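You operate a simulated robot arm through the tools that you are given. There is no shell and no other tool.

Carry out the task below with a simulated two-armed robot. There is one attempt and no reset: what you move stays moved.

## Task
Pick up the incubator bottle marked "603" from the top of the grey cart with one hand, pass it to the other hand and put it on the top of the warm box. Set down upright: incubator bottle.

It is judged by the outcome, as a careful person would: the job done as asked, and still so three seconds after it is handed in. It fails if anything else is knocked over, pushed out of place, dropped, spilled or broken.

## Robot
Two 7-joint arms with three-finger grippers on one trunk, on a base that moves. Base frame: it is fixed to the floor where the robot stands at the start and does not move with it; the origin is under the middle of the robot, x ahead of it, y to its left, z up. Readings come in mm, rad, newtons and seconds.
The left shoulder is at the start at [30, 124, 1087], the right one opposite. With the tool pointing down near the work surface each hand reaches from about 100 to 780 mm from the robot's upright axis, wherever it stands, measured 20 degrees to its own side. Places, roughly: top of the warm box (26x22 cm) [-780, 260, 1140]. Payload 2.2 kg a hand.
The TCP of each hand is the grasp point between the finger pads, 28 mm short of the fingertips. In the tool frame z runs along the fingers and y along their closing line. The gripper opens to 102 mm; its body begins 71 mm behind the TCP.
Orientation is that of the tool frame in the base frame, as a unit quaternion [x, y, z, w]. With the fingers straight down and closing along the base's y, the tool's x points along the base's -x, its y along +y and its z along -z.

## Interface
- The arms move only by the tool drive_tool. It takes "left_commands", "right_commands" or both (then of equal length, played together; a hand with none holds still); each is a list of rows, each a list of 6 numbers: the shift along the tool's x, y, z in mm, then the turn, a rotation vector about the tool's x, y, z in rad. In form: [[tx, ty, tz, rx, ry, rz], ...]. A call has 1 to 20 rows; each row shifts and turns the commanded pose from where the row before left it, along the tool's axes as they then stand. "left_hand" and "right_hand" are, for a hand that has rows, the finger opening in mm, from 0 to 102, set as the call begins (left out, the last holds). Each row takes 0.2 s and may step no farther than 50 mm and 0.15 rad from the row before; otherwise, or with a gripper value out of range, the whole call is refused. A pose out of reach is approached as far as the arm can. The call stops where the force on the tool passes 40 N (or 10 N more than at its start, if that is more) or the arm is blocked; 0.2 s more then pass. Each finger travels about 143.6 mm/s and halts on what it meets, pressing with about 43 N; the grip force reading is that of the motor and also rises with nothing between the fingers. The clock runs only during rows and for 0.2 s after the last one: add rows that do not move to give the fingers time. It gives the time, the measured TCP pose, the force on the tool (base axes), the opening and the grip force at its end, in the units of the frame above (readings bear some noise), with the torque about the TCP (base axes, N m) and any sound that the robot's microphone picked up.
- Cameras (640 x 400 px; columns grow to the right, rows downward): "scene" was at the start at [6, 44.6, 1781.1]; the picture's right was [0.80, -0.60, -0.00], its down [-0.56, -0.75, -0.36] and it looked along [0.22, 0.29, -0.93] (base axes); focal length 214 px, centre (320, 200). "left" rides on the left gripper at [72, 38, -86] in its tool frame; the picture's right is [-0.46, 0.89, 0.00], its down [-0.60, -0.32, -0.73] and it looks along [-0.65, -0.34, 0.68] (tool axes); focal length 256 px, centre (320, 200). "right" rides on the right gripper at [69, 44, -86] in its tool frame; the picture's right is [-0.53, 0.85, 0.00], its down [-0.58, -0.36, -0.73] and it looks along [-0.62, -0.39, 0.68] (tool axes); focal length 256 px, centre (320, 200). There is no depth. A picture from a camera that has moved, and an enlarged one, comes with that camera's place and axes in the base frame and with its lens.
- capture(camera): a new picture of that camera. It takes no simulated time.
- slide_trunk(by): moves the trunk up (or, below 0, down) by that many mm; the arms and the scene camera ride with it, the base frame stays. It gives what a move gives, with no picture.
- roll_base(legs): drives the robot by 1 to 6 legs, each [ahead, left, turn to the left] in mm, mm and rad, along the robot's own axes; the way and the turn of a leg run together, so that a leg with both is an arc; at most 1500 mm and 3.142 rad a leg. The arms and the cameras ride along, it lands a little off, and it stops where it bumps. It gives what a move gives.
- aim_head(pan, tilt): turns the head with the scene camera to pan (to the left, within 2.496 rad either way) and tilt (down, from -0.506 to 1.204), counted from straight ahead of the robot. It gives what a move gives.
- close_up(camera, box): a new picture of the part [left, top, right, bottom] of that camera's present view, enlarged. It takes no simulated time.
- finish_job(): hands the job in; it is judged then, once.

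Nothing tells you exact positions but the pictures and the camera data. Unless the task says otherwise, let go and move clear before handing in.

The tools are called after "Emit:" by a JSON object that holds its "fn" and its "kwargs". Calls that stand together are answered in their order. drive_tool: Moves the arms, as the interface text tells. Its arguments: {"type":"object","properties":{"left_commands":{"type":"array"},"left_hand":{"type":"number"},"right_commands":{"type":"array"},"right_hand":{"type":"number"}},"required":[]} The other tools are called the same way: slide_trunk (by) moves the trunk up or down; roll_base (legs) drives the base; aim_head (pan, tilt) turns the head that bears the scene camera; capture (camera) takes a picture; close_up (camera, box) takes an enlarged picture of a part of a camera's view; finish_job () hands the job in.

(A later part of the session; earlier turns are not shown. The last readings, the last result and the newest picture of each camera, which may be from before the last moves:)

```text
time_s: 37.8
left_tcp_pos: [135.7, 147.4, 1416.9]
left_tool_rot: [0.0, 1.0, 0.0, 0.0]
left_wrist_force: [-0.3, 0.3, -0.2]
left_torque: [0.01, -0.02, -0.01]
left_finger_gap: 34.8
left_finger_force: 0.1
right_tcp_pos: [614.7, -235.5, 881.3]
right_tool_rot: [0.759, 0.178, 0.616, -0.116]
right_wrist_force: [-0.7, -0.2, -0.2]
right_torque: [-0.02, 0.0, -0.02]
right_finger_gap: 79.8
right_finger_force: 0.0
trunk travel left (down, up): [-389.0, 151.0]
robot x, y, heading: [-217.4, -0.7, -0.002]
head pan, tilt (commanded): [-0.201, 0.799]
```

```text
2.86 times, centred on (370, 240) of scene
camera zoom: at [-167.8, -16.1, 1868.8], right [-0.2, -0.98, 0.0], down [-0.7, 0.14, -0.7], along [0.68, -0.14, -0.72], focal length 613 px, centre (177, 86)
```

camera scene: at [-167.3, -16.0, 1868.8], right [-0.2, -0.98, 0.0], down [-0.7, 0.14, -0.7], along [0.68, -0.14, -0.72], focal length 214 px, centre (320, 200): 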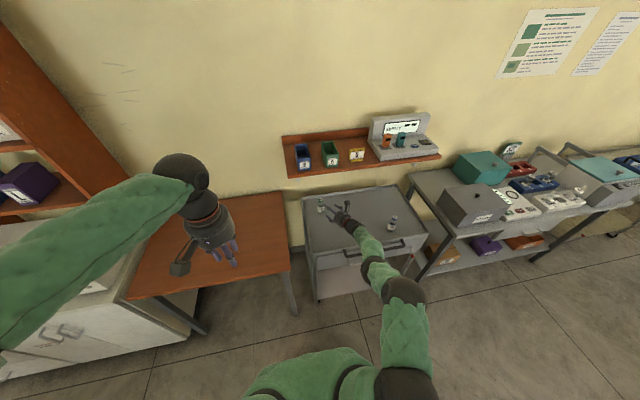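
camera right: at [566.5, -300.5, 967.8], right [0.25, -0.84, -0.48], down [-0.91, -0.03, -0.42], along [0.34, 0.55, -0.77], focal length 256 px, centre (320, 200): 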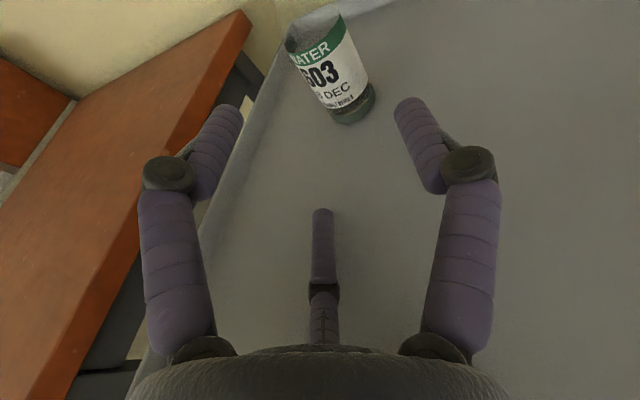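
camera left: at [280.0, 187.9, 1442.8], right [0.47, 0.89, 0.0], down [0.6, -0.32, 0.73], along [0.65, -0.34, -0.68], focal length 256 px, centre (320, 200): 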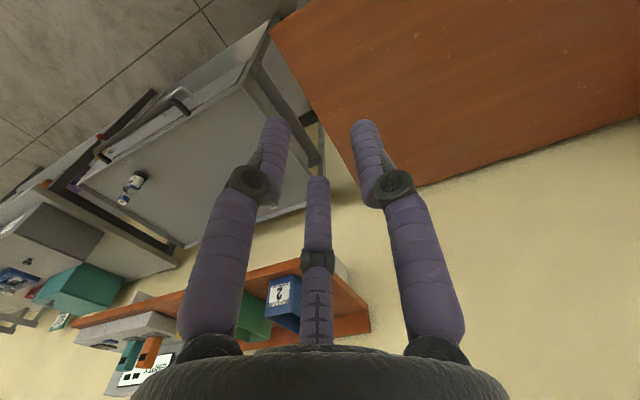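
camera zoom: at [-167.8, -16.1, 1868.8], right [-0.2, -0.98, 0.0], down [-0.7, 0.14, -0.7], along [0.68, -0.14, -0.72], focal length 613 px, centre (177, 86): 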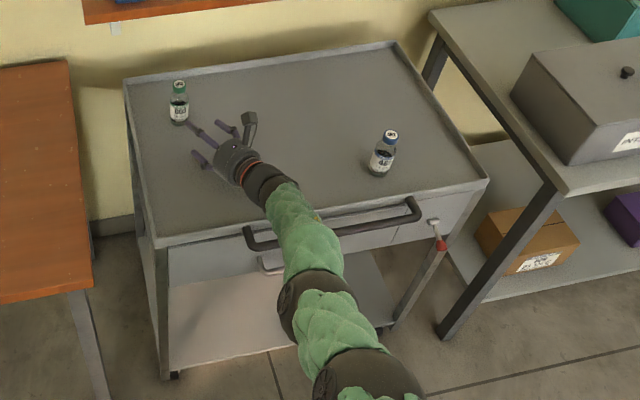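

The prediction matches the image: the bottle base is where I expected. I'll advance most of the way, stopping just before the fingertips pass the bottle.

Emit:
{"fn": "drive_tool", "kwargs": {"right_commands": [[4.6, 0.1, 20.3, 0, 0, 0], [4.6, 0.1, 20.3, 0, 0, 0], [4.6, 0.1, 18, 0, 0, 0], [0, 0, 0, 0, 0, 0]]}}

Emit:
{"fn": "capture", "kwargs": {"camera": "right"}}

Emit:
{"fn": "close_up", "kwargs": {"camera": "scene", "box": [300, 180, 380, 250]}}

```text
time_s: 38.8
left_tcp_pos: [136.1, 147.7, 1417.1]
left_tool_rot: [0.002, 1.0, -0.001, -0.001]
left_wrist_force: [-0.6, 0.3, -0.9]
left_torque: [0.0, -0.02, 0.0]
left_finger_gap: 34.9
left_finger_force: 0.1
right_tcp_pos: [632.4, -218.9, 894.3]
right_tool_rot: [0.759, 0.177, 0.616, -0.115]
right_wrist_force: [-0.6, 0.3, 0.7]
right_torque: [0.02, 0.01, -0.03]
right_finger_gap: 80.1
right_finger_force: 0.1
right hand out of reach, approached as far as the arm can: row 1, 2, 3
trunk travel left (down, up): [-389.0, 151.0]
robot x, y, heading: [-220.9, 0.2, -0.003]
head pan, tilt (commanded): [-0.201, 0.799]
```

```text
taken
camera right: at [585.2, -282.8, 981.2], right [0.25, -0.84, -0.48], down [-0.91, -0.03, -0.42], along [0.34, 0.55, -0.77], focal length 256 px, centre (320, 200)
```

right: 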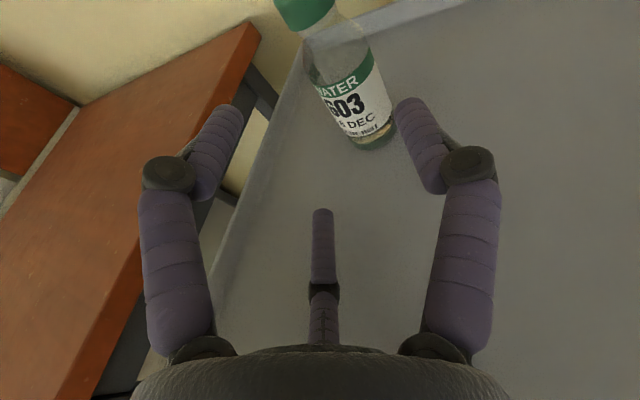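

```text
5.71 times, centred on (340, 215) of scene
camera zoom: at [-167.1, -16.4, 1868.8], right [-0.2, -0.98, 0.0], down [-0.7, 0.14, -0.7], along [0.68, -0.14, -0.72], focal length 1226 px, centre (206, 114)
```

zoom: 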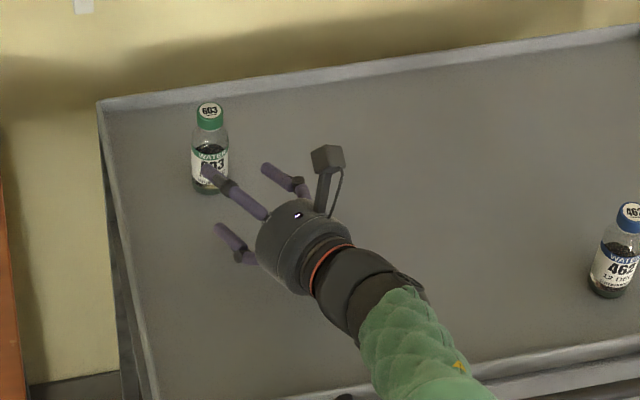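

The arm is fully stretched here, so I'll retract the hand slightly, bring the base about 65 mm forward, and finish the approach with the arm.

Emit:
{"fn": "drive_tool", "kwargs": {"right_commands": [[-11.9, -0.5, -25.6, 0, 0, 0], [-11.9, -0.5, -25.6, 0, 0, 0], [0, 0, 0, 0, 0, 0]]}}

Emit:
{"fn": "roll_base", "kwargs": {"legs": [[65, 20, 0]]}}

Emit:
{"fn": "capture", "kwargs": {"camera": "right"}}

```text
time_s: 39.6
left_tcp_pos: [135.2, 146.3, 1416.5]
left_tool_rot: [0.0, 1.0, 0.0, -0.001]
left_wrist_force: [0.3, -0.3, 0.1]
left_torque: [0.01, -0.03, 0.0]
left_finger_gap: 34.9
left_finger_force: 0.1
right_tcp_pos: [603.6, -248.5, 869.6]
right_tool_rot: [0.759, 0.178, 0.616, -0.115]
right_wrist_force: [0.0, -0.1, 2.0]
right_torque: [0.07, -0.03, 0.03]
right_finger_gap: 79.4
right_finger_force: 0.0
right hand out of reach, approached as far as the arm can: row 1, 2
trunk travel left (down, up): [-389.0, 151.0]
robot x, y, heading: [-218.0, 2.3, -0.004]
head pan, tilt (commanded): [-0.201, 0.799]
```

```text
time_s: 40.6
left_tcp_pos: [200.2, 167.8, 1416.8]
left_tool_rot: [0.001, 1.0, -0.001, 0.0]
left_wrist_force: [1.4, 0.5, -0.7]
left_torque: [-0.04, 0.1, 0.01]
left_finger_gap: 34.9
left_finger_force: 0.1
right_tcp_pos: [667.2, -227.5, 868.6]
right_tool_rot: [0.759, 0.179, 0.616, -0.116]
right_wrist_force: [-13.0, -2.0, 8.8]
right_torque: [0.42, 0.5, 0.54]
right_finger_gap: 80.9
right_finger_force: 0.2
trunk travel left (down, up): [-389.0, 151.0]
robot x, y, heading: [-152.9, 21.9, 0.001]
head pan, tilt (commanded): [-0.201, 0.799]
```

```text
taken
camera right: at [620.6, -291.7, 956.3], right [0.25, -0.84, -0.48], down [-0.91, -0.03, -0.42], along [0.34, 0.55, -0.77], focal length 256 px, centre (320, 200)
```

right: 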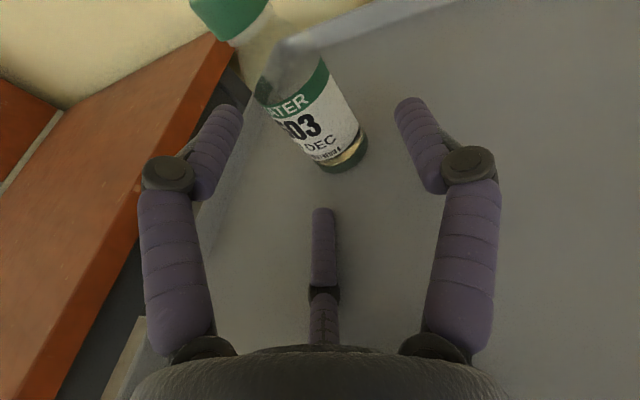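

The hand ended slightly low and is brushing the cart (about 13 N), and it sits about 14 mm too far right. I'll raise it and shift it left, still short of the bottle.

Emit:
{"fn": "drive_tool", "kwargs": {"right_commands": [[7, 0.3, -2, 0, 0, 0], [7, 0.3, -2, 0, 0, 0], [0, 0, 0, 0, 0, 0]]}}

```text
time_s: 41.4
left_tcp_pos: [198.3, 166.4, 1417.3]
left_tool_rot: [0.001, 1.0, 0.0, 0.0]
left_wrist_force: [-0.5, -0.2, -0.3]
left_torque: [0.01, -0.02, 0.0]
left_finger_gap: 34.9
left_finger_force: 0.0
right_tcp_pos: [673.1, -229.3, 879.9]
right_tool_rot: [0.758, 0.179, 0.617, -0.117]
right_wrist_force: [-0.5, 0.2, 0.8]
right_torque: [0.02, -0.01, -0.01]
right_finger_gap: 80.1
right_finger_force: 0.1
right hand out of reach, approached as far as the arm can: row 1, 2
trunk travel left (down, up): [-389.0, 151.0]
robot x, y, heading: [-153.4, 17.9, -0.005]
head pan, tilt (commanded): [-0.201, 0.799]
```

The arm is near a joint limit, so I'll use the base for the last fine moves in the plane, with the arm held still. First comes a sideways correction of about 18 mm.

Emit:
{"fn": "roll_base", "kwargs": {"legs": [[-7.3, 16.1, 0]]}}

Emit:
{"fn": "capture", "kwargs": {"camera": "right"}}

Emit:
{"fn": "close_up", "kwargs": {"camera": "scene", "box": [290, 170, 400, 260]}}

```text
time_s: 42.2
left_tcp_pos: [192.2, 181.0, 1416.2]
left_tool_rot: [0.001, 1.0, 0.0, 0.0]
left_wrist_force: [0.1, 0.2, 0.4]
left_torque: [0.0, -0.02, 0.0]
left_finger_gap: 34.9
left_finger_force: 0.1
right_tcp_pos: [665.6, -215.0, 878.5]
right_tool_rot: [0.758, 0.179, 0.616, -0.117]
right_wrist_force: [-0.7, 0.3, -0.5]
right_torque: [0.01, -0.01, 0.01]
right_finger_gap: 80.2
right_finger_force: 0.1
trunk travel left (down, up): [-389.0, 151.0]
robot x, y, heading: [-165.3, 34.4, -0.002]
head pan, tilt (commanded): [-0.201, 0.799]
```

```text
taken
camera right: at [618.6, -280.1, 966.2], right [0.26, -0.84, -0.49], down [-0.91, -0.03, -0.42], along [0.34, 0.55, -0.77], focal length 256 px, centre (320, 200)
```

right: 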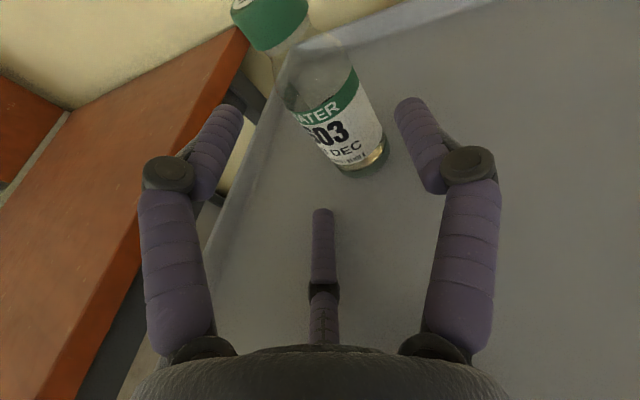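

```text
4.44 times, centred on (345, 215) of scene
camera zoom: at [-110.4, 18.4, 1868.8], right [-0.2, -0.98, 0.0], down [-0.7, 0.14, -0.7], along [0.68, -0.14, -0.72], focal length 953 px, centre (209, 133)
```

zoom: 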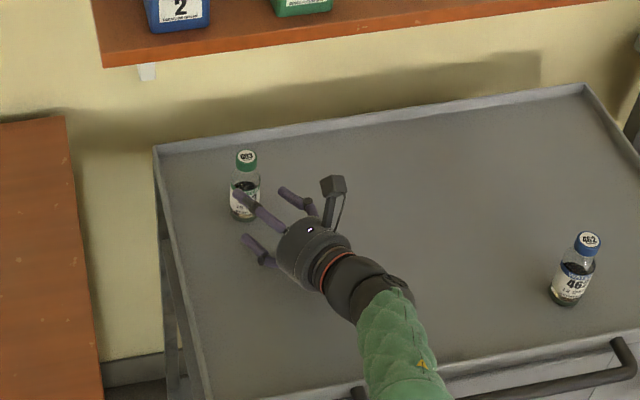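

Alignment is now good: the bottle sits between the single finger and the pair. I'll drive the base forward along the hand's axis so the fingers straddle the bottle, in two steps.

Emit:
{"fn": "roll_base", "kwargs": {"legs": [[25, 12, 0]]}}

Emit:
{"fn": "capture", "kwargs": {"camera": "right"}}

```text
time_s: 43.0
left_tcp_pos: [216.2, 193.2, 1417.1]
left_tool_rot: [0.0, 1.0, 0.0, 0.0]
left_wrist_force: [0.9, 0.3, 0.2]
left_torque: [-0.02, 0.04, 0.0]
left_finger_gap: 34.9
left_finger_force: 0.0
right_tcp_pos: [689.2, -204.3, 879.7]
right_tool_rot: [0.758, 0.179, 0.616, -0.117]
right_wrist_force: [0.0, 0.6, 0.6]
right_torque: [0.04, 0.0, 0.01]
right_finger_gap: 79.9
right_finger_force: 0.0
trunk travel left (down, up): [-389.0, 151.0]
robot x, y, heading: [-137.9, 47.6, 0.001]
head pan, tilt (commanded): [-0.201, 0.799]
```

```text
taken
camera right: at [643.0, -268.3, 966.4], right [0.26, -0.84, -0.49], down [-0.91, -0.03, -0.42], along [0.34, 0.55, -0.77], focal length 256 px, centre (320, 200)
```

right: 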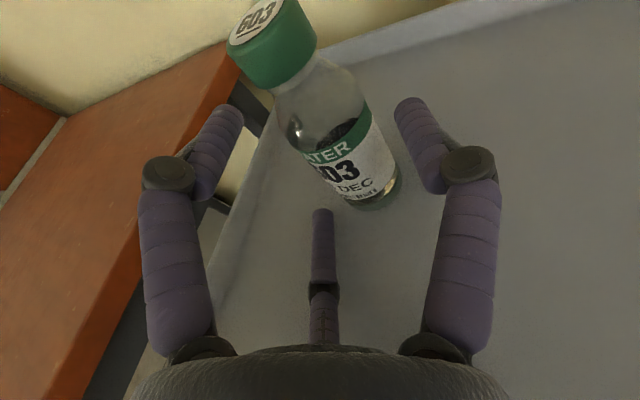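

Emit:
{"fn": "roll_base", "kwargs": {"legs": [[20, 10.5, 0]]}}

Emit:
{"fn": "capture", "kwargs": {"camera": "right"}}

Emit:
{"fn": "close_up", "kwargs": {"camera": "scene", "box": [290, 170, 400, 260]}}

```text
time_s: 43.8
left_tcp_pos: [234.8, 202.8, 1417.1]
left_tool_rot: [0.001, 1.0, 0.0, 0.0]
left_wrist_force: [-0.4, 0.4, 0.1]
left_torque: [-0.02, -0.01, -0.01]
left_finger_gap: 35.0
left_finger_force: 0.0
right_tcp_pos: [708.6, -193.9, 880.9]
right_tool_rot: [0.758, 0.178, 0.617, -0.116]
right_wrist_force: [1.0, 0.6, 0.1]
right_torque: [-0.02, -0.01, 0.01]
right_finger_gap: 80.0
right_finger_force: 0.0
trunk travel left (down, up): [-389.0, 151.0]
robot x, y, heading: [-121.2, 56.9, 0.003]
head pan, tilt (commanded): [-0.201, 0.799]
```

```text
taken
camera right: at [661.2, -258.9, 967.3], right [0.26, -0.84, -0.48], down [-0.91, -0.03, -0.42], along [0.34, 0.55, -0.77], focal length 256 px, centre (320, 200)
```

right: 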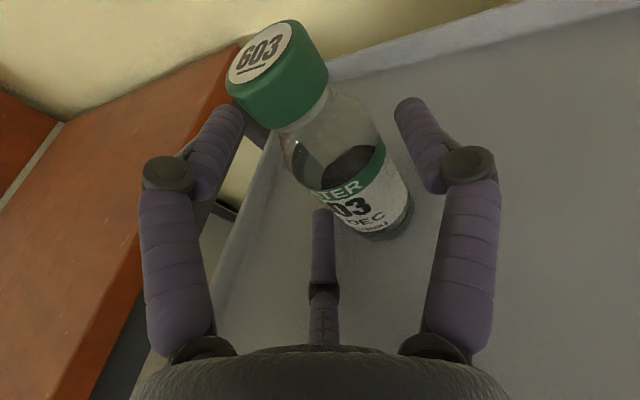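

```text
4.44 times, centred on (345, 215) of scene
camera zoom: at [-68.6, 40.8, 1868.8], right [-0.2, -0.98, 0.0], down [-0.7, 0.14, -0.7], along [0.68, -0.14, -0.72], focal length 953 px, centre (209, 133)
```

zoom: 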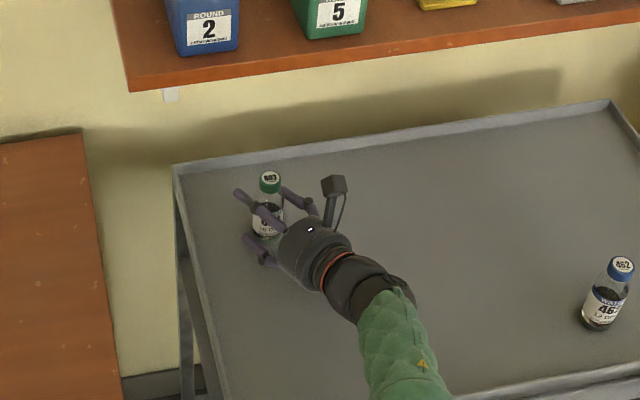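

The bottle now sits between the fingers. I'll close partway to a 70 mm gap, lower the trunk 8 mm so the fingers meet the straight part of the body, then grip.

Emit:
{"fn": "drive_tool", "kwargs": {"right_commands": [[0, 0, 0, 0, 0, 0], [0, 0, 0, 0, 0, 0]], "right_hand": 70}}

Emit:
{"fn": "slide_trunk", "kwargs": {"by": -8}}

Emit:
{"fn": "capture", "kwargs": {"camera": "right"}}

```text
time_s: 44.4
left_tcp_pos: [235.7, 203.4, 1417.2]
left_tool_rot: [0.001, 1.0, 0.0, 0.0]
left_wrist_force: [-0.1, 0.2, 0.0]
left_torque: [0.0, 0.02, -0.02]
left_finger_gap: 35.1
left_finger_force: 0.1
right_tcp_pos: [708.8, -193.8, 879.4]
right_tool_rot: [0.758, 0.179, 0.616, -0.116]
right_wrist_force: [-0.4, 0.0, 0.4]
right_torque: [0.01, 0.0, 0.0]
right_finger_gap: 70.2
right_finger_force: 0.1
trunk travel left (down, up): [-389.0, 151.0]
robot x, y, heading: [-119.5, 57.1, -0.009]
head pan, tilt (commanded): [-0.201, 0.799]
```

```text
time_s: 45.0
left_tcp_pos: [236.2, 204.3, 1408.1]
left_tool_rot: [0.001, 1.0, 0.0, -0.001]
left_wrist_force: [0.0, 1.0, -0.1]
left_torque: [0.0, 0.0, 0.0]
left_finger_gap: 35.3
left_finger_force: 0.1
right_tcp_pos: [708.1, -194.2, 872.6]
right_tool_rot: [0.758, 0.178, 0.617, -0.116]
right_wrist_force: [-0.2, 0.0, 0.2]
right_torque: [-0.03, 0.01, -0.02]
right_finger_gap: 69.8
right_finger_force: 0.0
trunk travel left (down, up): [-381.0, 159.0]
robot x, y, heading: [-119.7, 57.9, -0.006]
head pan, tilt (commanded): [-0.201, 0.799]
```

```text
taken
camera right: at [661.7, -258.8, 958.7], right [0.26, -0.84, -0.48], down [-0.91, -0.03, -0.42], along [0.34, 0.55, -0.77], focal length 256 px, centre (320, 200)
```

right: 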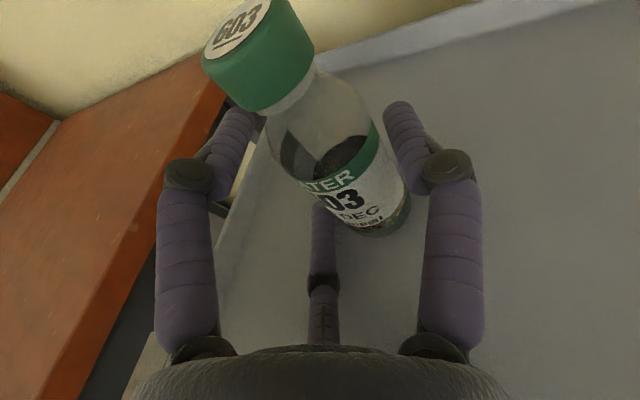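

No contact so far. Closing the grip now.

Emit:
{"fn": "drive_tool", "kwargs": {"right_commands": [[0, 0, 0, 0, 0, 0], [0, 0, 0, 0, 0, 0], [0, 0, 0, 0, 0, 0], [0, 0, 0, 0, 0, 0]], "right_hand": 20}}

Emit:
{"fn": "capture", "kwargs": {"camera": "right"}}

Emit:
{"fn": "close_up", "kwargs": {"camera": "scene", "box": [290, 170, 400, 260]}}

```text
time_s: 46.0
left_tcp_pos: [235.0, 204.4, 1409.4]
left_tool_rot: [0.001, 1.0, 0.0, -0.001]
left_wrist_force: [0.3, 0.1, 0.9]
left_torque: [-0.02, 0.0, 0.0]
left_finger_gap: 35.3
left_finger_force: 0.0
right_tcp_pos: [708.3, -195.0, 872.3]
right_tool_rot: [0.758, 0.178, 0.617, -0.115]
right_wrist_force: [0.7, 0.6, 4.5]
right_torque: [0.07, -0.05, -0.01]
right_finger_gap: 54.5
right_finger_force: 43.0
trunk travel left (down, up): [-381.0, 159.0]
robot x, y, heading: [-116.9, 55.8, 0.001]
head pan, tilt (commanded): [-0.201, 0.799]
```

```text
taken
camera right: at [661.8, -259.0, 959.8], right [0.26, -0.84, -0.48], down [-0.9, -0.03, -0.42], along [0.34, 0.55, -0.77], focal length 256 px, centre (320, 200)
```

right: 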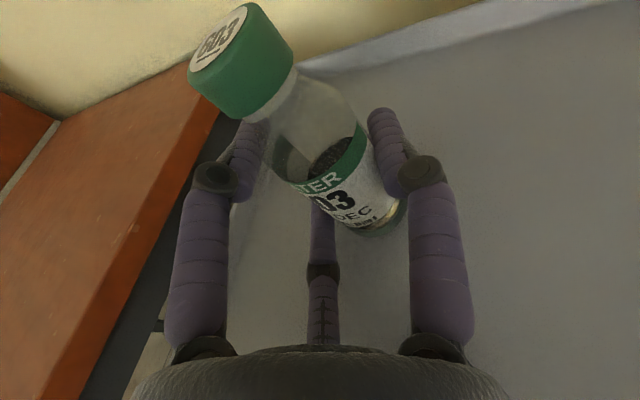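

```text
4.44 times, centred on (345, 215) of scene
camera zoom: at [-68.0, 41.1, 1860.8], right [-0.2, -0.98, 0.0], down [-0.7, 0.14, -0.7], along [0.68, -0.14, -0.72], focal length 953 px, centre (209, 133)
```

zoom: 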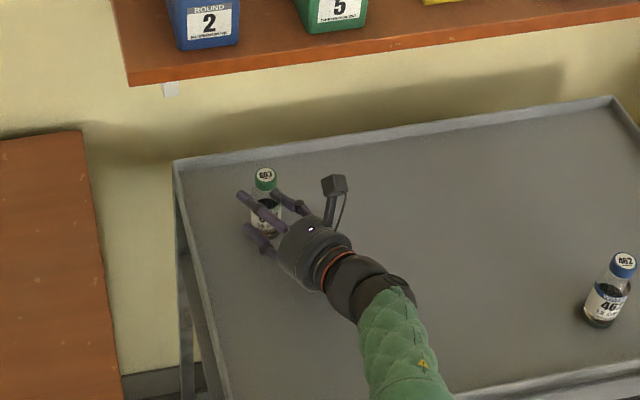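

The bottle is gripped (43 N, gap 54.5 mm) and leans slightly in the fingers. I'll lift gently with the trunk and check.

Emit:
{"fn": "slide_trunk", "kwargs": {"by": 20}}

Emit:
{"fn": "capture", "kwargs": {"camera": "right"}}

Emit:
{"fn": "close_up", "kwargs": {"camera": "scene", "box": [290, 170, 400, 260]}}

```text
time_s: 46.6
left_tcp_pos: [235.5, 204.6, 1428.2]
left_tool_rot: [0.001, 1.0, 0.0, 0.0]
left_wrist_force: [0.5, -0.3, -0.1]
left_torque: [0.0, 0.01, 0.0]
left_finger_gap: 35.1
left_finger_force: 0.0
right_tcp_pos: [708.5, -193.8, 891.6]
right_tool_rot: [0.758, 0.178, 0.616, -0.116]
right_wrist_force: [0.5, 0.5, -0.7]
right_torque: [0.0, -0.01, 0.0]
right_finger_gap: 54.7
right_finger_force: 43.0
trunk travel left (down, up): [-401.0, 139.0]
robot x, y, heading: [-120.5, 56.9, 0.002]
head pan, tilt (commanded): [-0.201, 0.799]
```

```text
taken
camera right: at [661.8, -258.6, 978.0], right [0.25, -0.84, -0.49], down [-0.91, -0.03, -0.42], along [0.34, 0.55, -0.77], focal length 256 px, centre (320, 200)
```

right: 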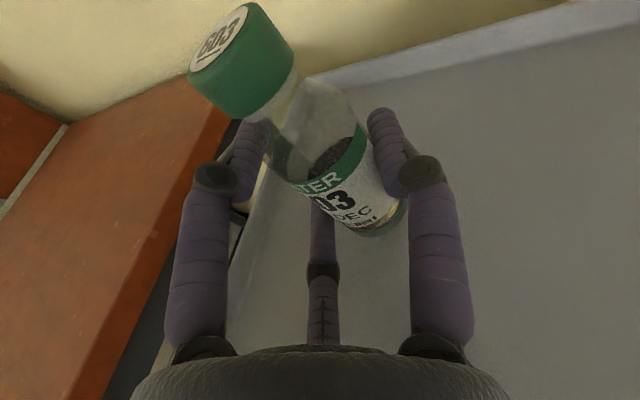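

```text
4.44 times, centred on (345, 215) of scene
camera zoom: at [-66.9, 40.9, 1880.7], right [-0.2, -0.98, 0.0], down [-0.7, 0.14, -0.7], along [0.68, -0.14, -0.72], focal length 953 px, centre (209, 133)
```

zoom: 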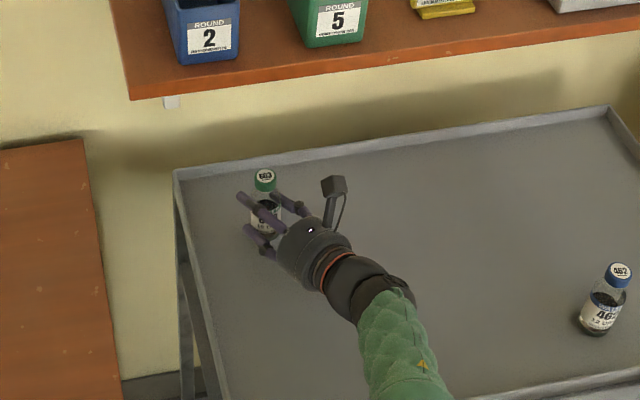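

The bottle lifted cleanly with the hand. I'll raise it a bit more and back the base away to bring it out from under the shelf.

Emit:
{"fn": "slide_trunk", "kwargs": {"by": 40}}

Emit:
{"fn": "roll_base", "kwargs": {"legs": [[-150, 0, 0]]}}

Emit:
{"fn": "capture", "kwargs": {"camera": "scene"}}

```text
time_s: 47.5
left_tcp_pos: [236.3, 204.2, 1468.8]
left_tool_rot: [0.0, 1.0, 0.0, -0.001]
left_wrist_force: [0.2, -0.2, -0.3]
left_torque: [0.02, 0.04, 0.02]
left_finger_gap: 34.9
left_finger_force: 0.0
right_tcp_pos: [707.7, -194.4, 932.4]
right_tool_rot: [0.758, 0.178, 0.617, -0.116]
right_wrist_force: [0.2, -0.5, -1.1]
right_torque: [-0.01, 0.0, 0.01]
right_finger_gap: 54.7
right_finger_force: 43.1
trunk travel left (down, up): [-441.0, 99.0]
robot x, y, heading: [-121.8, 60.6, 0.005]
head pan, tilt (commanded): [-0.201, 0.799]
```

```text
time_s: 48.8
left_tcp_pos: [81.0, 205.3, 1468.7]
left_tool_rot: [-0.001, 1.0, 0.0, 0.0]
left_wrist_force: [-1.0, -0.2, 0.4]
left_torque: [0.02, -0.01, -0.02]
left_finger_gap: 34.9
left_finger_force: 0.1
right_tcp_pos: [557.6, -191.2, 931.1]
right_tool_rot: [0.757, 0.179, 0.617, -0.117]
right_wrist_force: [-0.2, -0.5, -1.4]
right_torque: [0.01, 0.03, -0.01]
right_finger_gap: 54.5
right_finger_force: 42.7
trunk travel left (down, up): [-441.0, 99.0]
robot x, y, heading: [-271.7, 55.2, 0.003]
head pan, tilt (commanded): [-0.201, 0.799]
```

```text
taken
camera scene: at [-219.8, 40.8, 1920.8], right [-0.2, -0.98, 0.0], down [-0.7, 0.14, -0.7], along [0.68, -0.14, -0.72], focal length 214 px, centre (320, 200)
```

scene: 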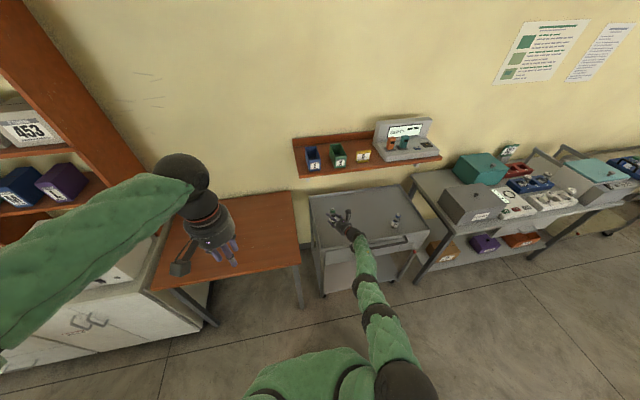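

Now I'll raise the bottle and bring it toward the middle in small steps, turning the hand further left as it goes, and watch for limits.

Emit:
{"fn": "drive_tool", "kwargs": {"right_commands": [[28.5, -18, -14, 0.078, 0.003, -0.017], [28.5, -18, -14, 0.078, 0.003, -0.017], [28.5, -18, -14, 0.078, 0.003, -0.017]]}}

```text
time_s: 49.6
left_tcp_pos: [83.8, 205.8, 1469.0]
left_tool_rot: [-0.001, 1.0, 0.0, 0.0]
left_wrist_force: [-0.3, -0.9, 0.6]
left_torque: [0.01, 0.01, -0.01]
left_finger_gap: 34.8
left_finger_force: 0.0
right_tcp_pos: [558.9, -166.2, 997.8]
right_tool_rot: [0.731, 0.269, 0.597, -0.191]
right_wrist_force: [0.2, 1.1, -2.1]
right_torque: [0.03, -0.04, -0.02]
right_finger_gap: 54.3
right_finger_force: 43.1
right hand out of reach, approached as far as the arm can: row 1, 2, 3
trunk travel left (down, up): [-441.0, 99.0]
robot x, y, heading: [-273.8, 57.4, 0.0]
head pan, tilt (commanded): [-0.201, 0.799]
```

The arm seems straightened out, and it resists bending inward. I'll command the hand inward toward the shoulder so the elbow bends.

Emit:
{"fn": "drive_tool", "kwargs": {"right_commands": [[4.2, -23.8, -32.1, 0, 0, 0], [4.2, -23.8, -32.1, 0, 0, 0], [4.2, -23.8, -32.1, 0, 0, 0]]}}

Emit:
{"fn": "capture", "kwargs": {"camera": "scene"}}

```text
time_s: 50.6
left_tcp_pos: [82.3, 206.6, 1469.3]
left_tool_rot: [-0.001, 1.0, -0.001, 0.001]
left_wrist_force: [0.4, -0.5, -0.6]
left_torque: [0.0, 0.0, 0.02]
left_finger_gap: 35.0
left_finger_force: 0.1
right_tcp_pos: [403.2, -111.0, 939.1]
right_tool_rot: [0.752, 0.254, 0.557, -0.243]
right_wrist_force: [0.2, -0.6, -0.2]
right_torque: [-0.01, 0.02, -0.04]
right_finger_gap: 54.4
right_finger_force: 43.0
right hand out of reach, approached as far as the arm can: row 1
trunk travel left (down, up): [-441.0, 99.0]
robot x, y, heading: [-270.1, 55.2, 0.003]
head pan, tilt (commanded): [-0.201, 0.799]
stopped in row 3 (right hand): the arm was blocked; the commanded pose is now the measured one
```

```text
taken
camera scene: at [-220.7, 41.7, 1920.8], right [-0.2, -0.98, 0.0], down [-0.7, 0.14, -0.7], along [0.68, -0.14, -0.72], focal length 214 px, centre (320, 200)
```

scene: 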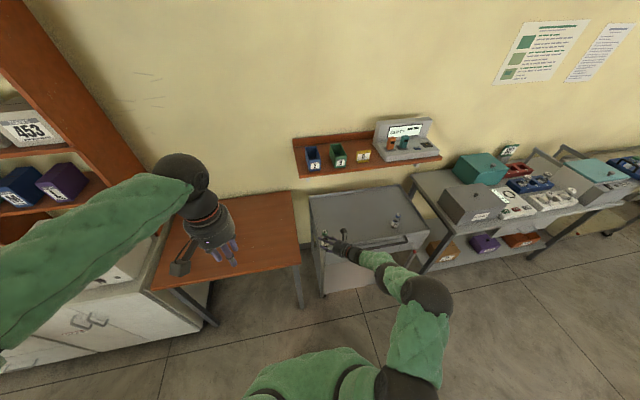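

The elbow has bent, but the call stopped with "arm was blocked". I'll inspect for any contact before moving again.

Emit:
{"fn": "close_up", "kwargs": {"camera": "scene", "box": [290, 180, 470, 400]}}

Emit:
{"fn": "capture", "kwargs": {"camera": "right"}}

Emit:
{"fn": "capture", "kwargs": {"camera": "left"}}

```text
1.82 times, centred on (380, 290) of scene
camera zoom: at [-220.7, 41.7, 1920.8], right [-0.2, -0.98, 0.0], down [-0.7, 0.14, -0.7], along [0.68, -0.14, -0.72], focal length 390 px, centre (211, 36)
```

zoom: 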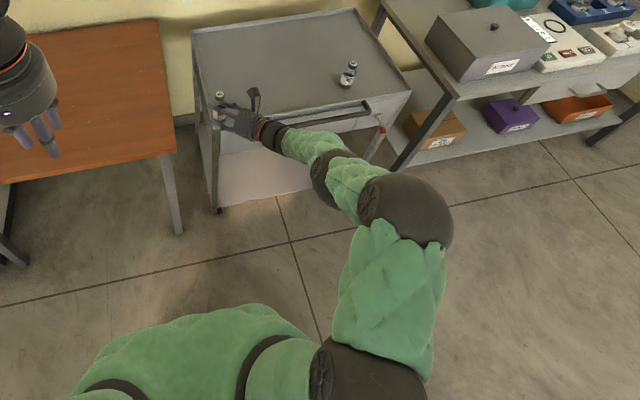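

```text
taken
camera right: at [385.7, -192.1, 1023.9], right [0.42, -0.7, -0.58], down [-0.91, -0.26, -0.33], along [0.08, 0.67, -0.74], focal length 256 px, centre (320, 200)
```

right: 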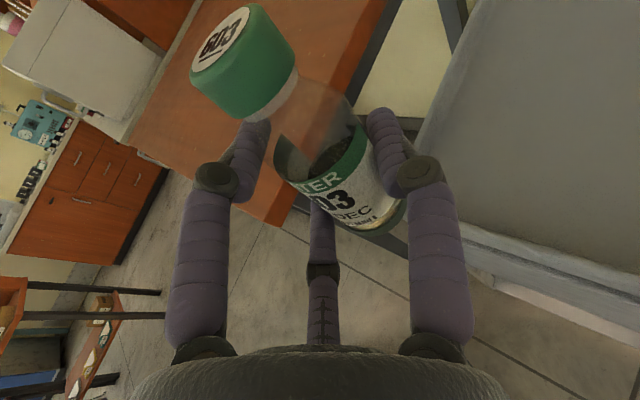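

```text
taken
camera left: at [9.4, 244.7, 1555.3], right [0.46, 0.89, 0.0], down [0.6, -0.32, 0.73], along [0.65, -0.34, -0.68], focal length 256 px, centre (320, 200)
```

left: 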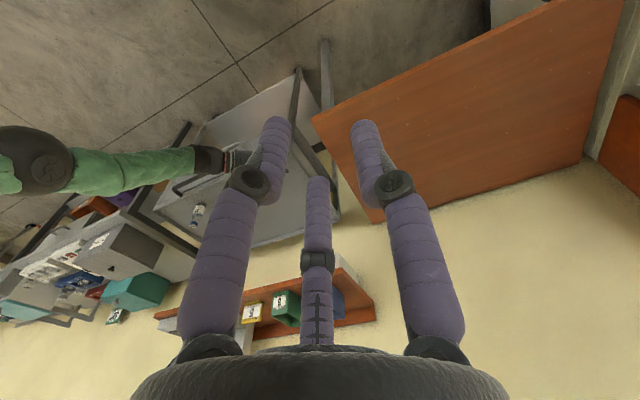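

The bottle is still firmly held in the same pose, and nothing on the cart has moved. I'll lift the hand straight up a little to get clear.

Emit:
{"fn": "drive_tool", "kwargs": {"right_commands": [[38.4, -3.3, -10.4, 0, 0, 0], [38.4, -3.3, -10.4, 0, 0, 0]]}}

Emit:
{"fn": "close_up", "kwargs": {"camera": "scene", "box": [290, 180, 470, 400]}}

```text
time_s: 51.2
left_tcp_pos: [82.2, 205.5, 1469.2]
left_tool_rot: [-0.001, 1.0, 0.0, 0.0]
left_wrist_force: [-0.4, 0.0, 0.3]
left_torque: [0.04, 0.03, -0.01]
left_finger_gap: 34.6
left_finger_force: 0.1
right_tcp_pos: [400.5, -110.7, 1017.8]
right_tool_rot: [0.753, 0.253, 0.557, -0.244]
right_wrist_force: [-0.4, -0.2, -1.3]
right_torque: [0.05, -0.05, -0.07]
right_finger_gap: 54.4
right_finger_force: 43.6
trunk travel left (down, up): [-441.0, 99.0]
robot x, y, heading: [-271.0, 55.7, 0.005]
head pan, tilt (commanded): [-0.201, 0.799]
```

```text
1.82 times, centred on (380, 290) of scene
camera zoom: at [-219.2, 41.3, 1920.8], right [-0.2, -0.98, 0.0], down [-0.7, 0.14, -0.7], along [0.68, -0.14, -0.72], focal length 390 px, centre (211, 36)
```

zoom: 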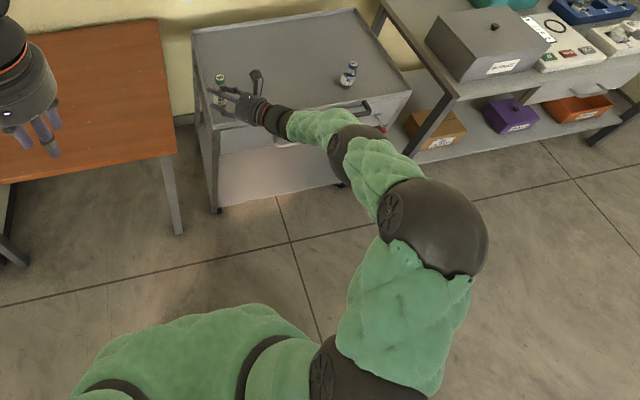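

The arm moves freely again. Now I'll bring the bottle back toward the robot's middle for the handover.

Emit:
{"fn": "drive_tool", "kwargs": {"right_commands": [[11, -39.3, -19.7, 0.05, -0.004, -0.013], [11, -39.3, -19.7, 0.05, -0.004, -0.013], [11, -38.5, -21, 0.05, -0.004, -0.013]]}}

Emit:
{"fn": "capture", "kwargs": {"camera": "scene"}}

```text
time_s: 52.0
left_tcp_pos: [81.7, 205.5, 1469.5]
left_tool_rot: [-0.001, 1.0, 0.0, 0.001]
left_wrist_force: [-0.6, -0.4, 0.2]
left_torque: [-0.05, -0.02, 0.02]
left_finger_gap: 34.9
left_finger_force: 0.0
right_tcp_pos: [287.1, -64.7, 1075.7]
right_tool_rot: [0.731, 0.31, 0.538, -0.285]
right_wrist_force: [-0.5, 0.1, -0.5]
right_torque: [-0.02, 0.0, -0.02]
right_finger_gap: 54.3
right_finger_force: 42.7
trunk travel left (down, up): [-441.0, 99.0]
robot x, y, heading: [-272.3, 56.7, 0.001]
head pan, tilt (commanded): [-0.201, 0.799]
```

```text
taken
camera scene: at [-221.1, 41.4, 1920.9], right [-0.2, -0.98, 0.0], down [-0.7, 0.14, -0.7], along [0.68, -0.14, -0.72], focal length 214 px, centre (320, 200)
```

scene: 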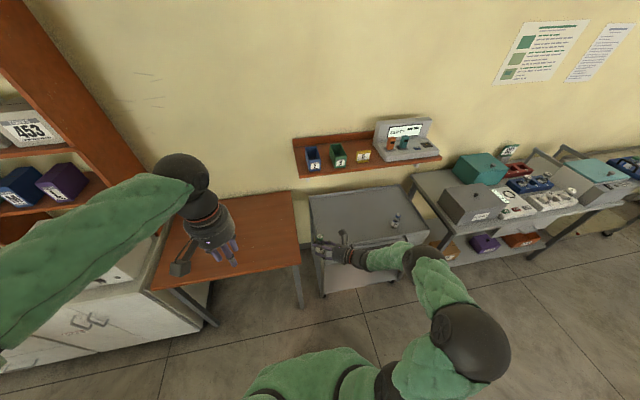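

Emit:
{"fn": "drive_tool", "kwargs": {"right_commands": [[5.6, -39, 2.4, 0.067, -0.006, -0.018], [5.6, -39, 2.4, 0.067, -0.006, -0.018], [5.6, -39, 2.4, 0.067, -0.006, -0.018]]}}

Emit:
{"fn": "aim_head", "kwargs": {"pan": 0.0, "tilt": 0.75}}

Emit:
{"fn": "capture", "kwargs": {"camera": "scene"}}

Emit:
{"fn": "capture", "kwargs": {"camera": "left"}}

```text
time_s: 52.8
left_tcp_pos: [82.5, 205.1, 1469.3]
left_tool_rot: [-0.001, 1.0, 0.0, 0.001]
left_wrist_force: [-0.2, 0.1, -0.3]
left_torque: [-0.04, -0.01, 0.03]
left_finger_gap: 35.1
left_finger_force: 0.2
right_tcp_pos: [202.3, 11.6, 1097.4]
right_tool_rot: [0.694, 0.385, 0.503, -0.341]
right_wrist_force: [0.4, 0.1, -1.3]
right_torque: [0.0, -0.02, -0.02]
right_finger_gap: 54.5
right_finger_force: 42.7
trunk travel left (down, up): [-441.0, 99.0]
robot x, y, heading: [-269.0, 58.1, 0.006]
head pan, tilt (commanded): [-0.201, 0.799]
```

```text
time_s: 53.6
left_tcp_pos: [82.5, 205.1, 1469.0]
left_tool_rot: [0.0, 1.0, 0.0, 0.0]
left_wrist_force: [-1.0, 0.0, -0.3]
left_torque: [-0.03, -0.01, -0.02]
left_finger_gap: 34.8
left_finger_force: 0.0
right_tcp_pos: [203.1, 11.8, 1098.8]
right_tool_rot: [0.695, 0.384, 0.503, -0.341]
right_wrist_force: [-0.7, -0.3, -1.4]
right_torque: [-0.02, 0.04, -0.05]
right_finger_gap: 54.2
right_finger_force: 43.0
trunk travel left (down, up): [-441.0, 99.0]
robot x, y, heading: [-274.6, 58.4, 0.002]
head pan, tilt (commanded): [0.0, 0.75]
```

```text
taken
camera scene: at [-215.2, 56.9, 1924.8], right [0.0, -1.0, 0.0], down [-0.68, 0.0, -0.73], along [0.73, 0.0, -0.68], focal length 214 px, centre (320, 200)
```

scene: 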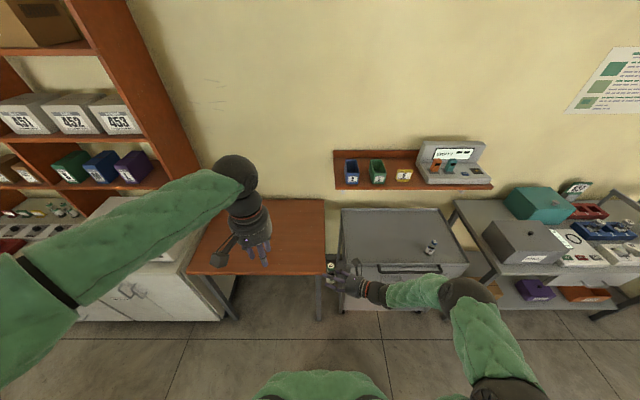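

```text
taken
camera left: at [10.8, 243.8, 1555.0], right [0.46, 0.89, 0.0], down [0.6, -0.32, 0.73], along [0.65, -0.34, -0.68], focal length 256 px, centre (320, 200)
```

left: 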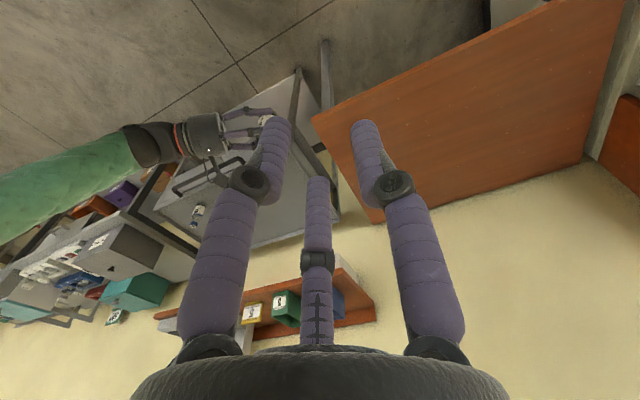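

The bottle now hangs in front of the robot's chest at about (203, 12, 1098). I'll take close-ups to find the exact cap position and the bottle's lean in the hand before the left hand comes in from above.

Emit:
{"fn": "close_up", "kwargs": {"camera": "right", "box": [160, 0, 440, 260]}}

Emit:
{"fn": "close_up", "kwargs": {"camera": "scene", "box": [280, 230, 400, 320]}}

Emit:
{"fn": "close_up", "kwargs": {"camera": "left", "box": [170, 80, 330, 200]}}

```text
1.54 times, centred on (300, 130) of right
camera zoom: at [217.7, -70.3, 1182.1], right [0.64, -0.5, -0.59], down [-0.75, -0.57, -0.33], along [-0.17, 0.65, -0.74], focal length 394 px, centre (351, 308)
```

zoom: 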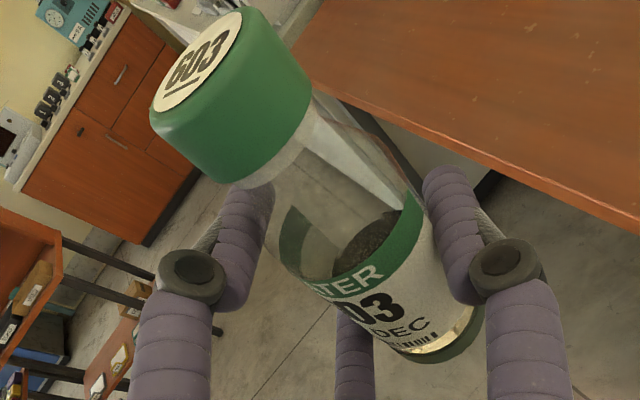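

```text
4.44 times, centred on (340, 275) of scene
camera zoom: at [-215.2, 56.9, 1924.8], right [0.0, -1.0, 0.0], down [-0.68, 0.0, -0.73], along [0.73, 0.0, -0.68], focal length 953 px, centre (231, -133)
```

zoom: 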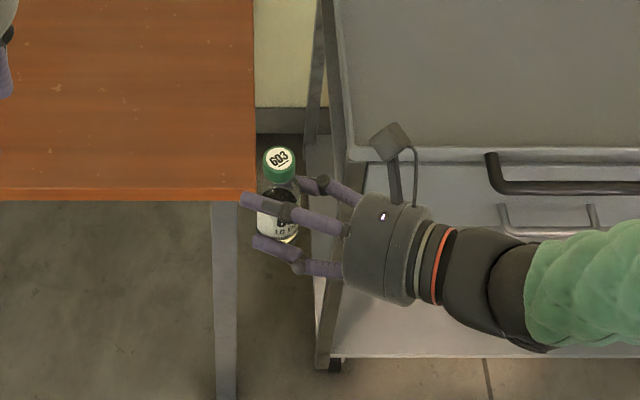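

```text
3.33 times, centred on (250, 140) of left
camera zoom: at [10.8, 243.8, 1555.0], right [0.46, 0.89, 0.0], down [0.6, -0.32, 0.73], along [0.65, -0.34, -0.68], focal length 853 px, centre (553, 400)
```

zoom: 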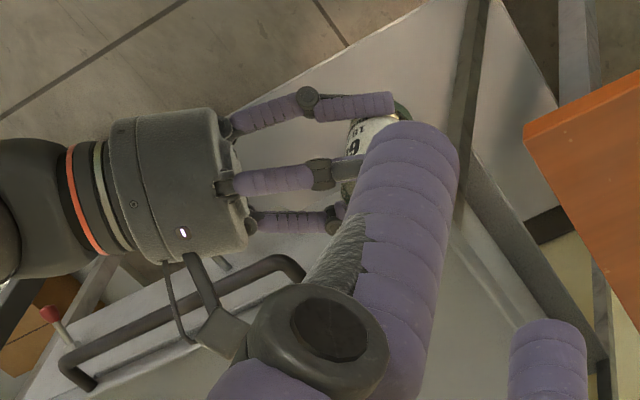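

Cross-checking the views puts the cap top near (223, 14, 1162), with the bottle leaning about 8°. I'll turn the right hand slightly so the bottle stands vertical, and bring the left hand above it with moderately open fingers.

Emit:
{"fn": "drive_tool", "kwargs": {"right_commands": [[0, 0, 0, -0.009, 0.123, -0.074], [0, 0, 0, 0, 0, 0]]}}

Emit:
{"fn": "drive_tool", "kwargs": {"left_commands": [[-22.1, -32.7, 26.5, 0, 0, 0], [-22.1, -32.7, 26.5, 0, 0, 0], [-22.1, -32.7, 26.5, 0, 0, 0], [-22.1, -32.7, 26.5, 0, 0, 0], [-22.1, -32.7, 26.5, 0, 0, 0], [-22.1, -32.7, 26.5, 0, 0, 0], [0, 0, 0, 0, 0, 0]], "left_hand": 70}}

Emit:
{"fn": "capture", "kwargs": {"camera": "left"}}

Emit:
{"fn": "capture", "kwargs": {"camera": "scene"}}

Emit:
{"fn": "capture", "kwargs": {"camera": "right"}}

```text
time_s: 54.2
left_tcp_pos: [81.5, 205.0, 1468.7]
left_tool_rot: [0.0, 1.0, 0.0, 0.0]
left_wrist_force: [-0.7, 0.6, 0.7]
left_torque: [-0.02, 0.01, 0.02]
left_finger_gap: 35.1
left_finger_force: 0.1
right_tcp_pos: [204.4, 11.4, 1098.2]
right_tool_rot: [0.649, 0.385, 0.561, -0.341]
right_wrist_force: [0.2, 0.2, -1.0]
right_torque: [0.02, 0.02, -0.02]
right_finger_gap: 54.5
right_finger_force: 43.5
trunk travel left (down, up): [-441.0, 99.0]
robot x, y, heading: [-271.1, 57.3, -0.001]
head pan, tilt (commanded): [0.0, 0.75]
```

```text
time_s: 55.8
left_tcp_pos: [214.0, 8.8, 1310.3]
left_tool_rot: [-0.001, 1.0, -0.001, 0.001]
left_wrist_force: [-0.2, 0.5, -0.9]
left_torque: [-0.01, -0.02, -0.02]
left_finger_gap: 70.0
left_finger_force: 0.1
right_tcp_pos: [203.3, 12.8, 1098.8]
right_tool_rot: [0.648, 0.387, 0.559, -0.342]
right_wrist_force: [-0.4, 0.1, -0.3]
right_torque: [-0.04, -0.01, -0.02]
right_finger_gap: 54.7
right_finger_force: 43.3
trunk travel left (down, up): [-441.0, 99.0]
robot x, y, heading: [-266.9, 58.2, -0.001]
head pan, tilt (commanded): [0.0, 0.75]
```

```text
taken
camera left: at [142.6, 48.0, 1395.4], right [0.46, 0.89, 0.0], down [0.6, -0.31, 0.73], along [0.65, -0.34, -0.68], focal length 256 px, centre (320, 200)
```

left: 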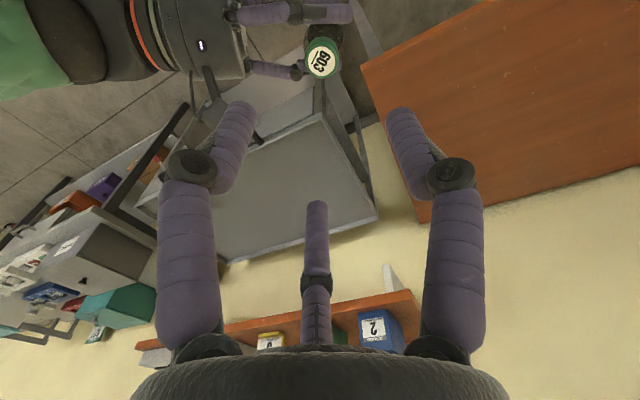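

```text
taken
camera scene: at [-216.9, 58.7, 1924.9], right [0.0, -1.0, 0.0], down [-0.68, 0.0, -0.73], along [0.73, 0.0, -0.68], focal length 214 px, centre (320, 200)
```

scene: 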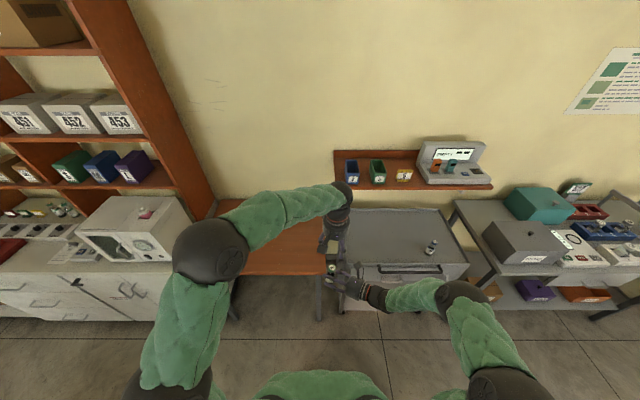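

```text
taken
camera right: at [206.4, -75.1, 1178.2], right [0.71, -0.46, -0.54], down [-0.7, -0.54, -0.46], along [-0.08, 0.71, -0.7], focal length 256 px, centre (320, 200)
```

right: 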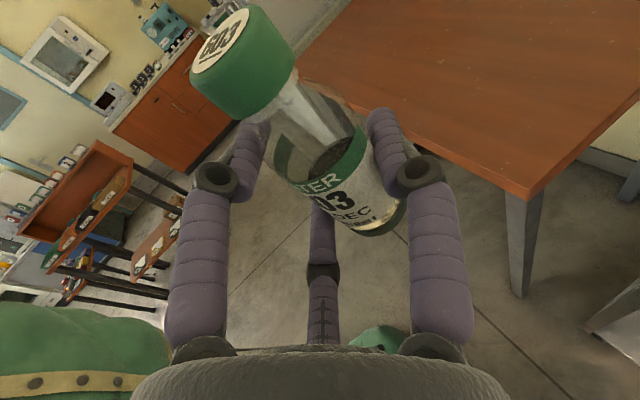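

The left hand is above the bottle. I'll refine the cap location from both views.

Emit:
{"fn": "close_up", "kwargs": {"camera": "left", "box": [260, 0, 380, 100]}}

Emit:
{"fn": "close_up", "kwargs": {"camera": "scene", "box": [290, 170, 390, 310]}}

Emit:
{"fn": "close_up", "kwargs": {"camera": "right", "box": [160, 0, 440, 260]}}

```text
4.00 times, centred on (320, 50) of left
camera zoom: at [142.6, 48.0, 1395.4], right [0.46, 0.89, 0.0], down [0.6, -0.31, 0.73], along [0.65, -0.34, -0.68], focal length 1024 px, centre (320, 800)
```

zoom: 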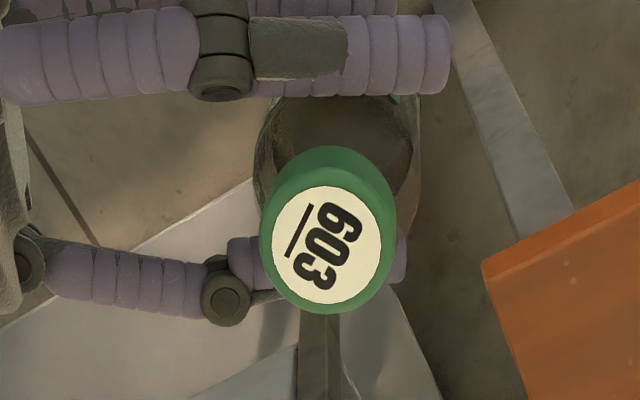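

```text
2.86 times, centred on (340, 240) of scene
camera zoom: at [-216.9, 58.7, 1924.9], right [0.0, -1.0, 0.0], down [-0.68, 0.0, -0.73], along [0.73, 0.0, -0.68], focal length 613 px, centre (263, 86)
```

zoom: 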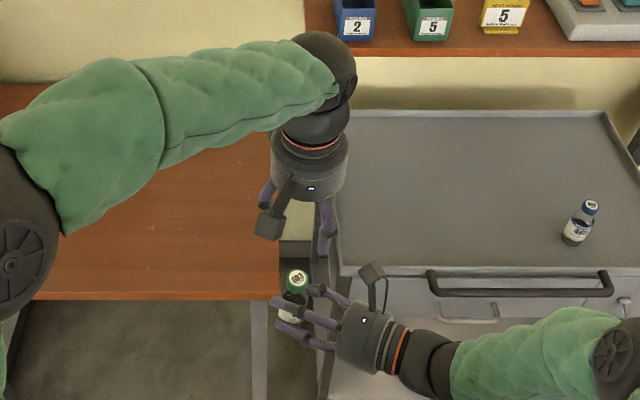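

```text
1.54 times, centred on (300, 130) of right
camera zoom: at [206.4, -75.1, 1178.2], right [0.71, -0.46, -0.54], down [-0.7, -0.54, -0.46], along [-0.08, 0.71, -0.7], focal length 394 px, centre (351, 308)
```

zoom: 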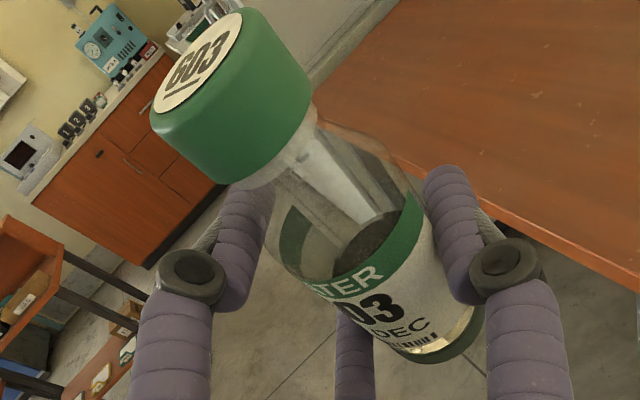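

The cap is at about (214, 14, 1162). The left hand's fingers would come down close to the right hand's upper finger, so I'll turn the left hand about 32° to fit its fingers in the gaps, close it to a 58 mm opening, and fine-correct the bottle's lean.

Emit:
{"fn": "drive_tool", "kwargs": {"right_commands": [[0, 0, 0, 0, -0.047, 0], [0, 0, 0, 0, 0, 0], [0, 0, 0, 0, 0, 0], [0, 0, 0, 0, 0, 0], [0, 0, 0, 0, 0, 0]], "left_commands": [[0, 0, 0, 0, 0, -0.14], [0, 0, 0, 0, 0, -0.14], [0, 0, 0, 0, 0, -0.14], [0, 0, 0, 0, 0, -0.14], [0, 0, 0, 0, 0, 0]], "left_hand": 58}}

Emit:
{"fn": "close_up", "kwargs": {"camera": "left", "box": [220, 0, 420, 120]}}

Emit:
{"fn": "close_up", "kwargs": {"camera": "scene", "box": [290, 170, 390, 310]}}

```text
time_s: 57.0
left_tcp_pos: [216.8, 9.1, 1310.6]
left_tool_rot: [-0.278, 0.961, 0.001, -0.001]
left_wrist_force: [0.5, 0.6, -0.1]
left_torque: [0.02, -0.03, 0.01]
left_finger_gap: 58.4
left_finger_force: 0.0
right_tcp_pos: [203.7, 12.2, 1098.5]
right_tool_rot: [0.662, 0.394, 0.543, -0.333]
right_wrist_force: [0.0, 0.8, -0.1]
right_torque: [0.01, 0.04, 0.02]
right_finger_gap: 54.7
right_finger_force: 42.5
trunk travel left (down, up): [-441.0, 99.0]
robot x, y, heading: [-270.2, 54.5, -0.001]
head pan, tilt (commanded): [0.0, 0.75]
```

```text
3.20 times, centred on (320, 60) of left
camera zoom: at [135.1, 3.5, 1395.8], right [-0.08, 1.0, 0.0], down [0.68, 0.05, 0.73], along [0.73, 0.06, -0.68], focal length 819 px, centre (320, 648)
```

zoom: 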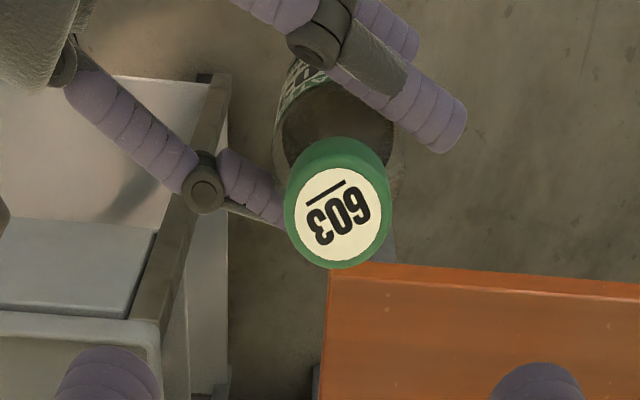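

```text
2.86 times, centred on (340, 240) of scene
camera zoom: at [-214.9, 56.8, 1924.8], right [0.0, -1.0, 0.0], down [-0.68, 0.0, -0.73], along [0.73, 0.0, -0.68], focal length 613 px, centre (263, 86)
```

zoom: 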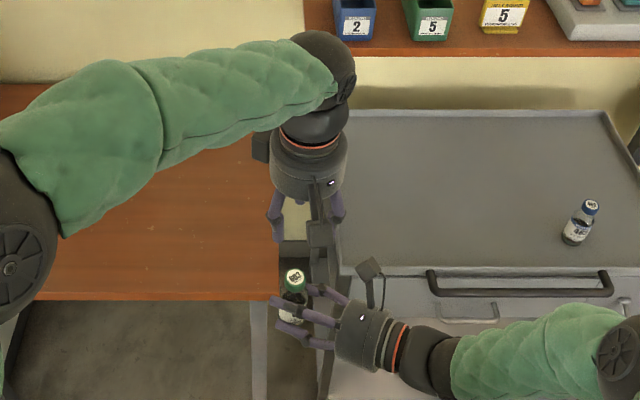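

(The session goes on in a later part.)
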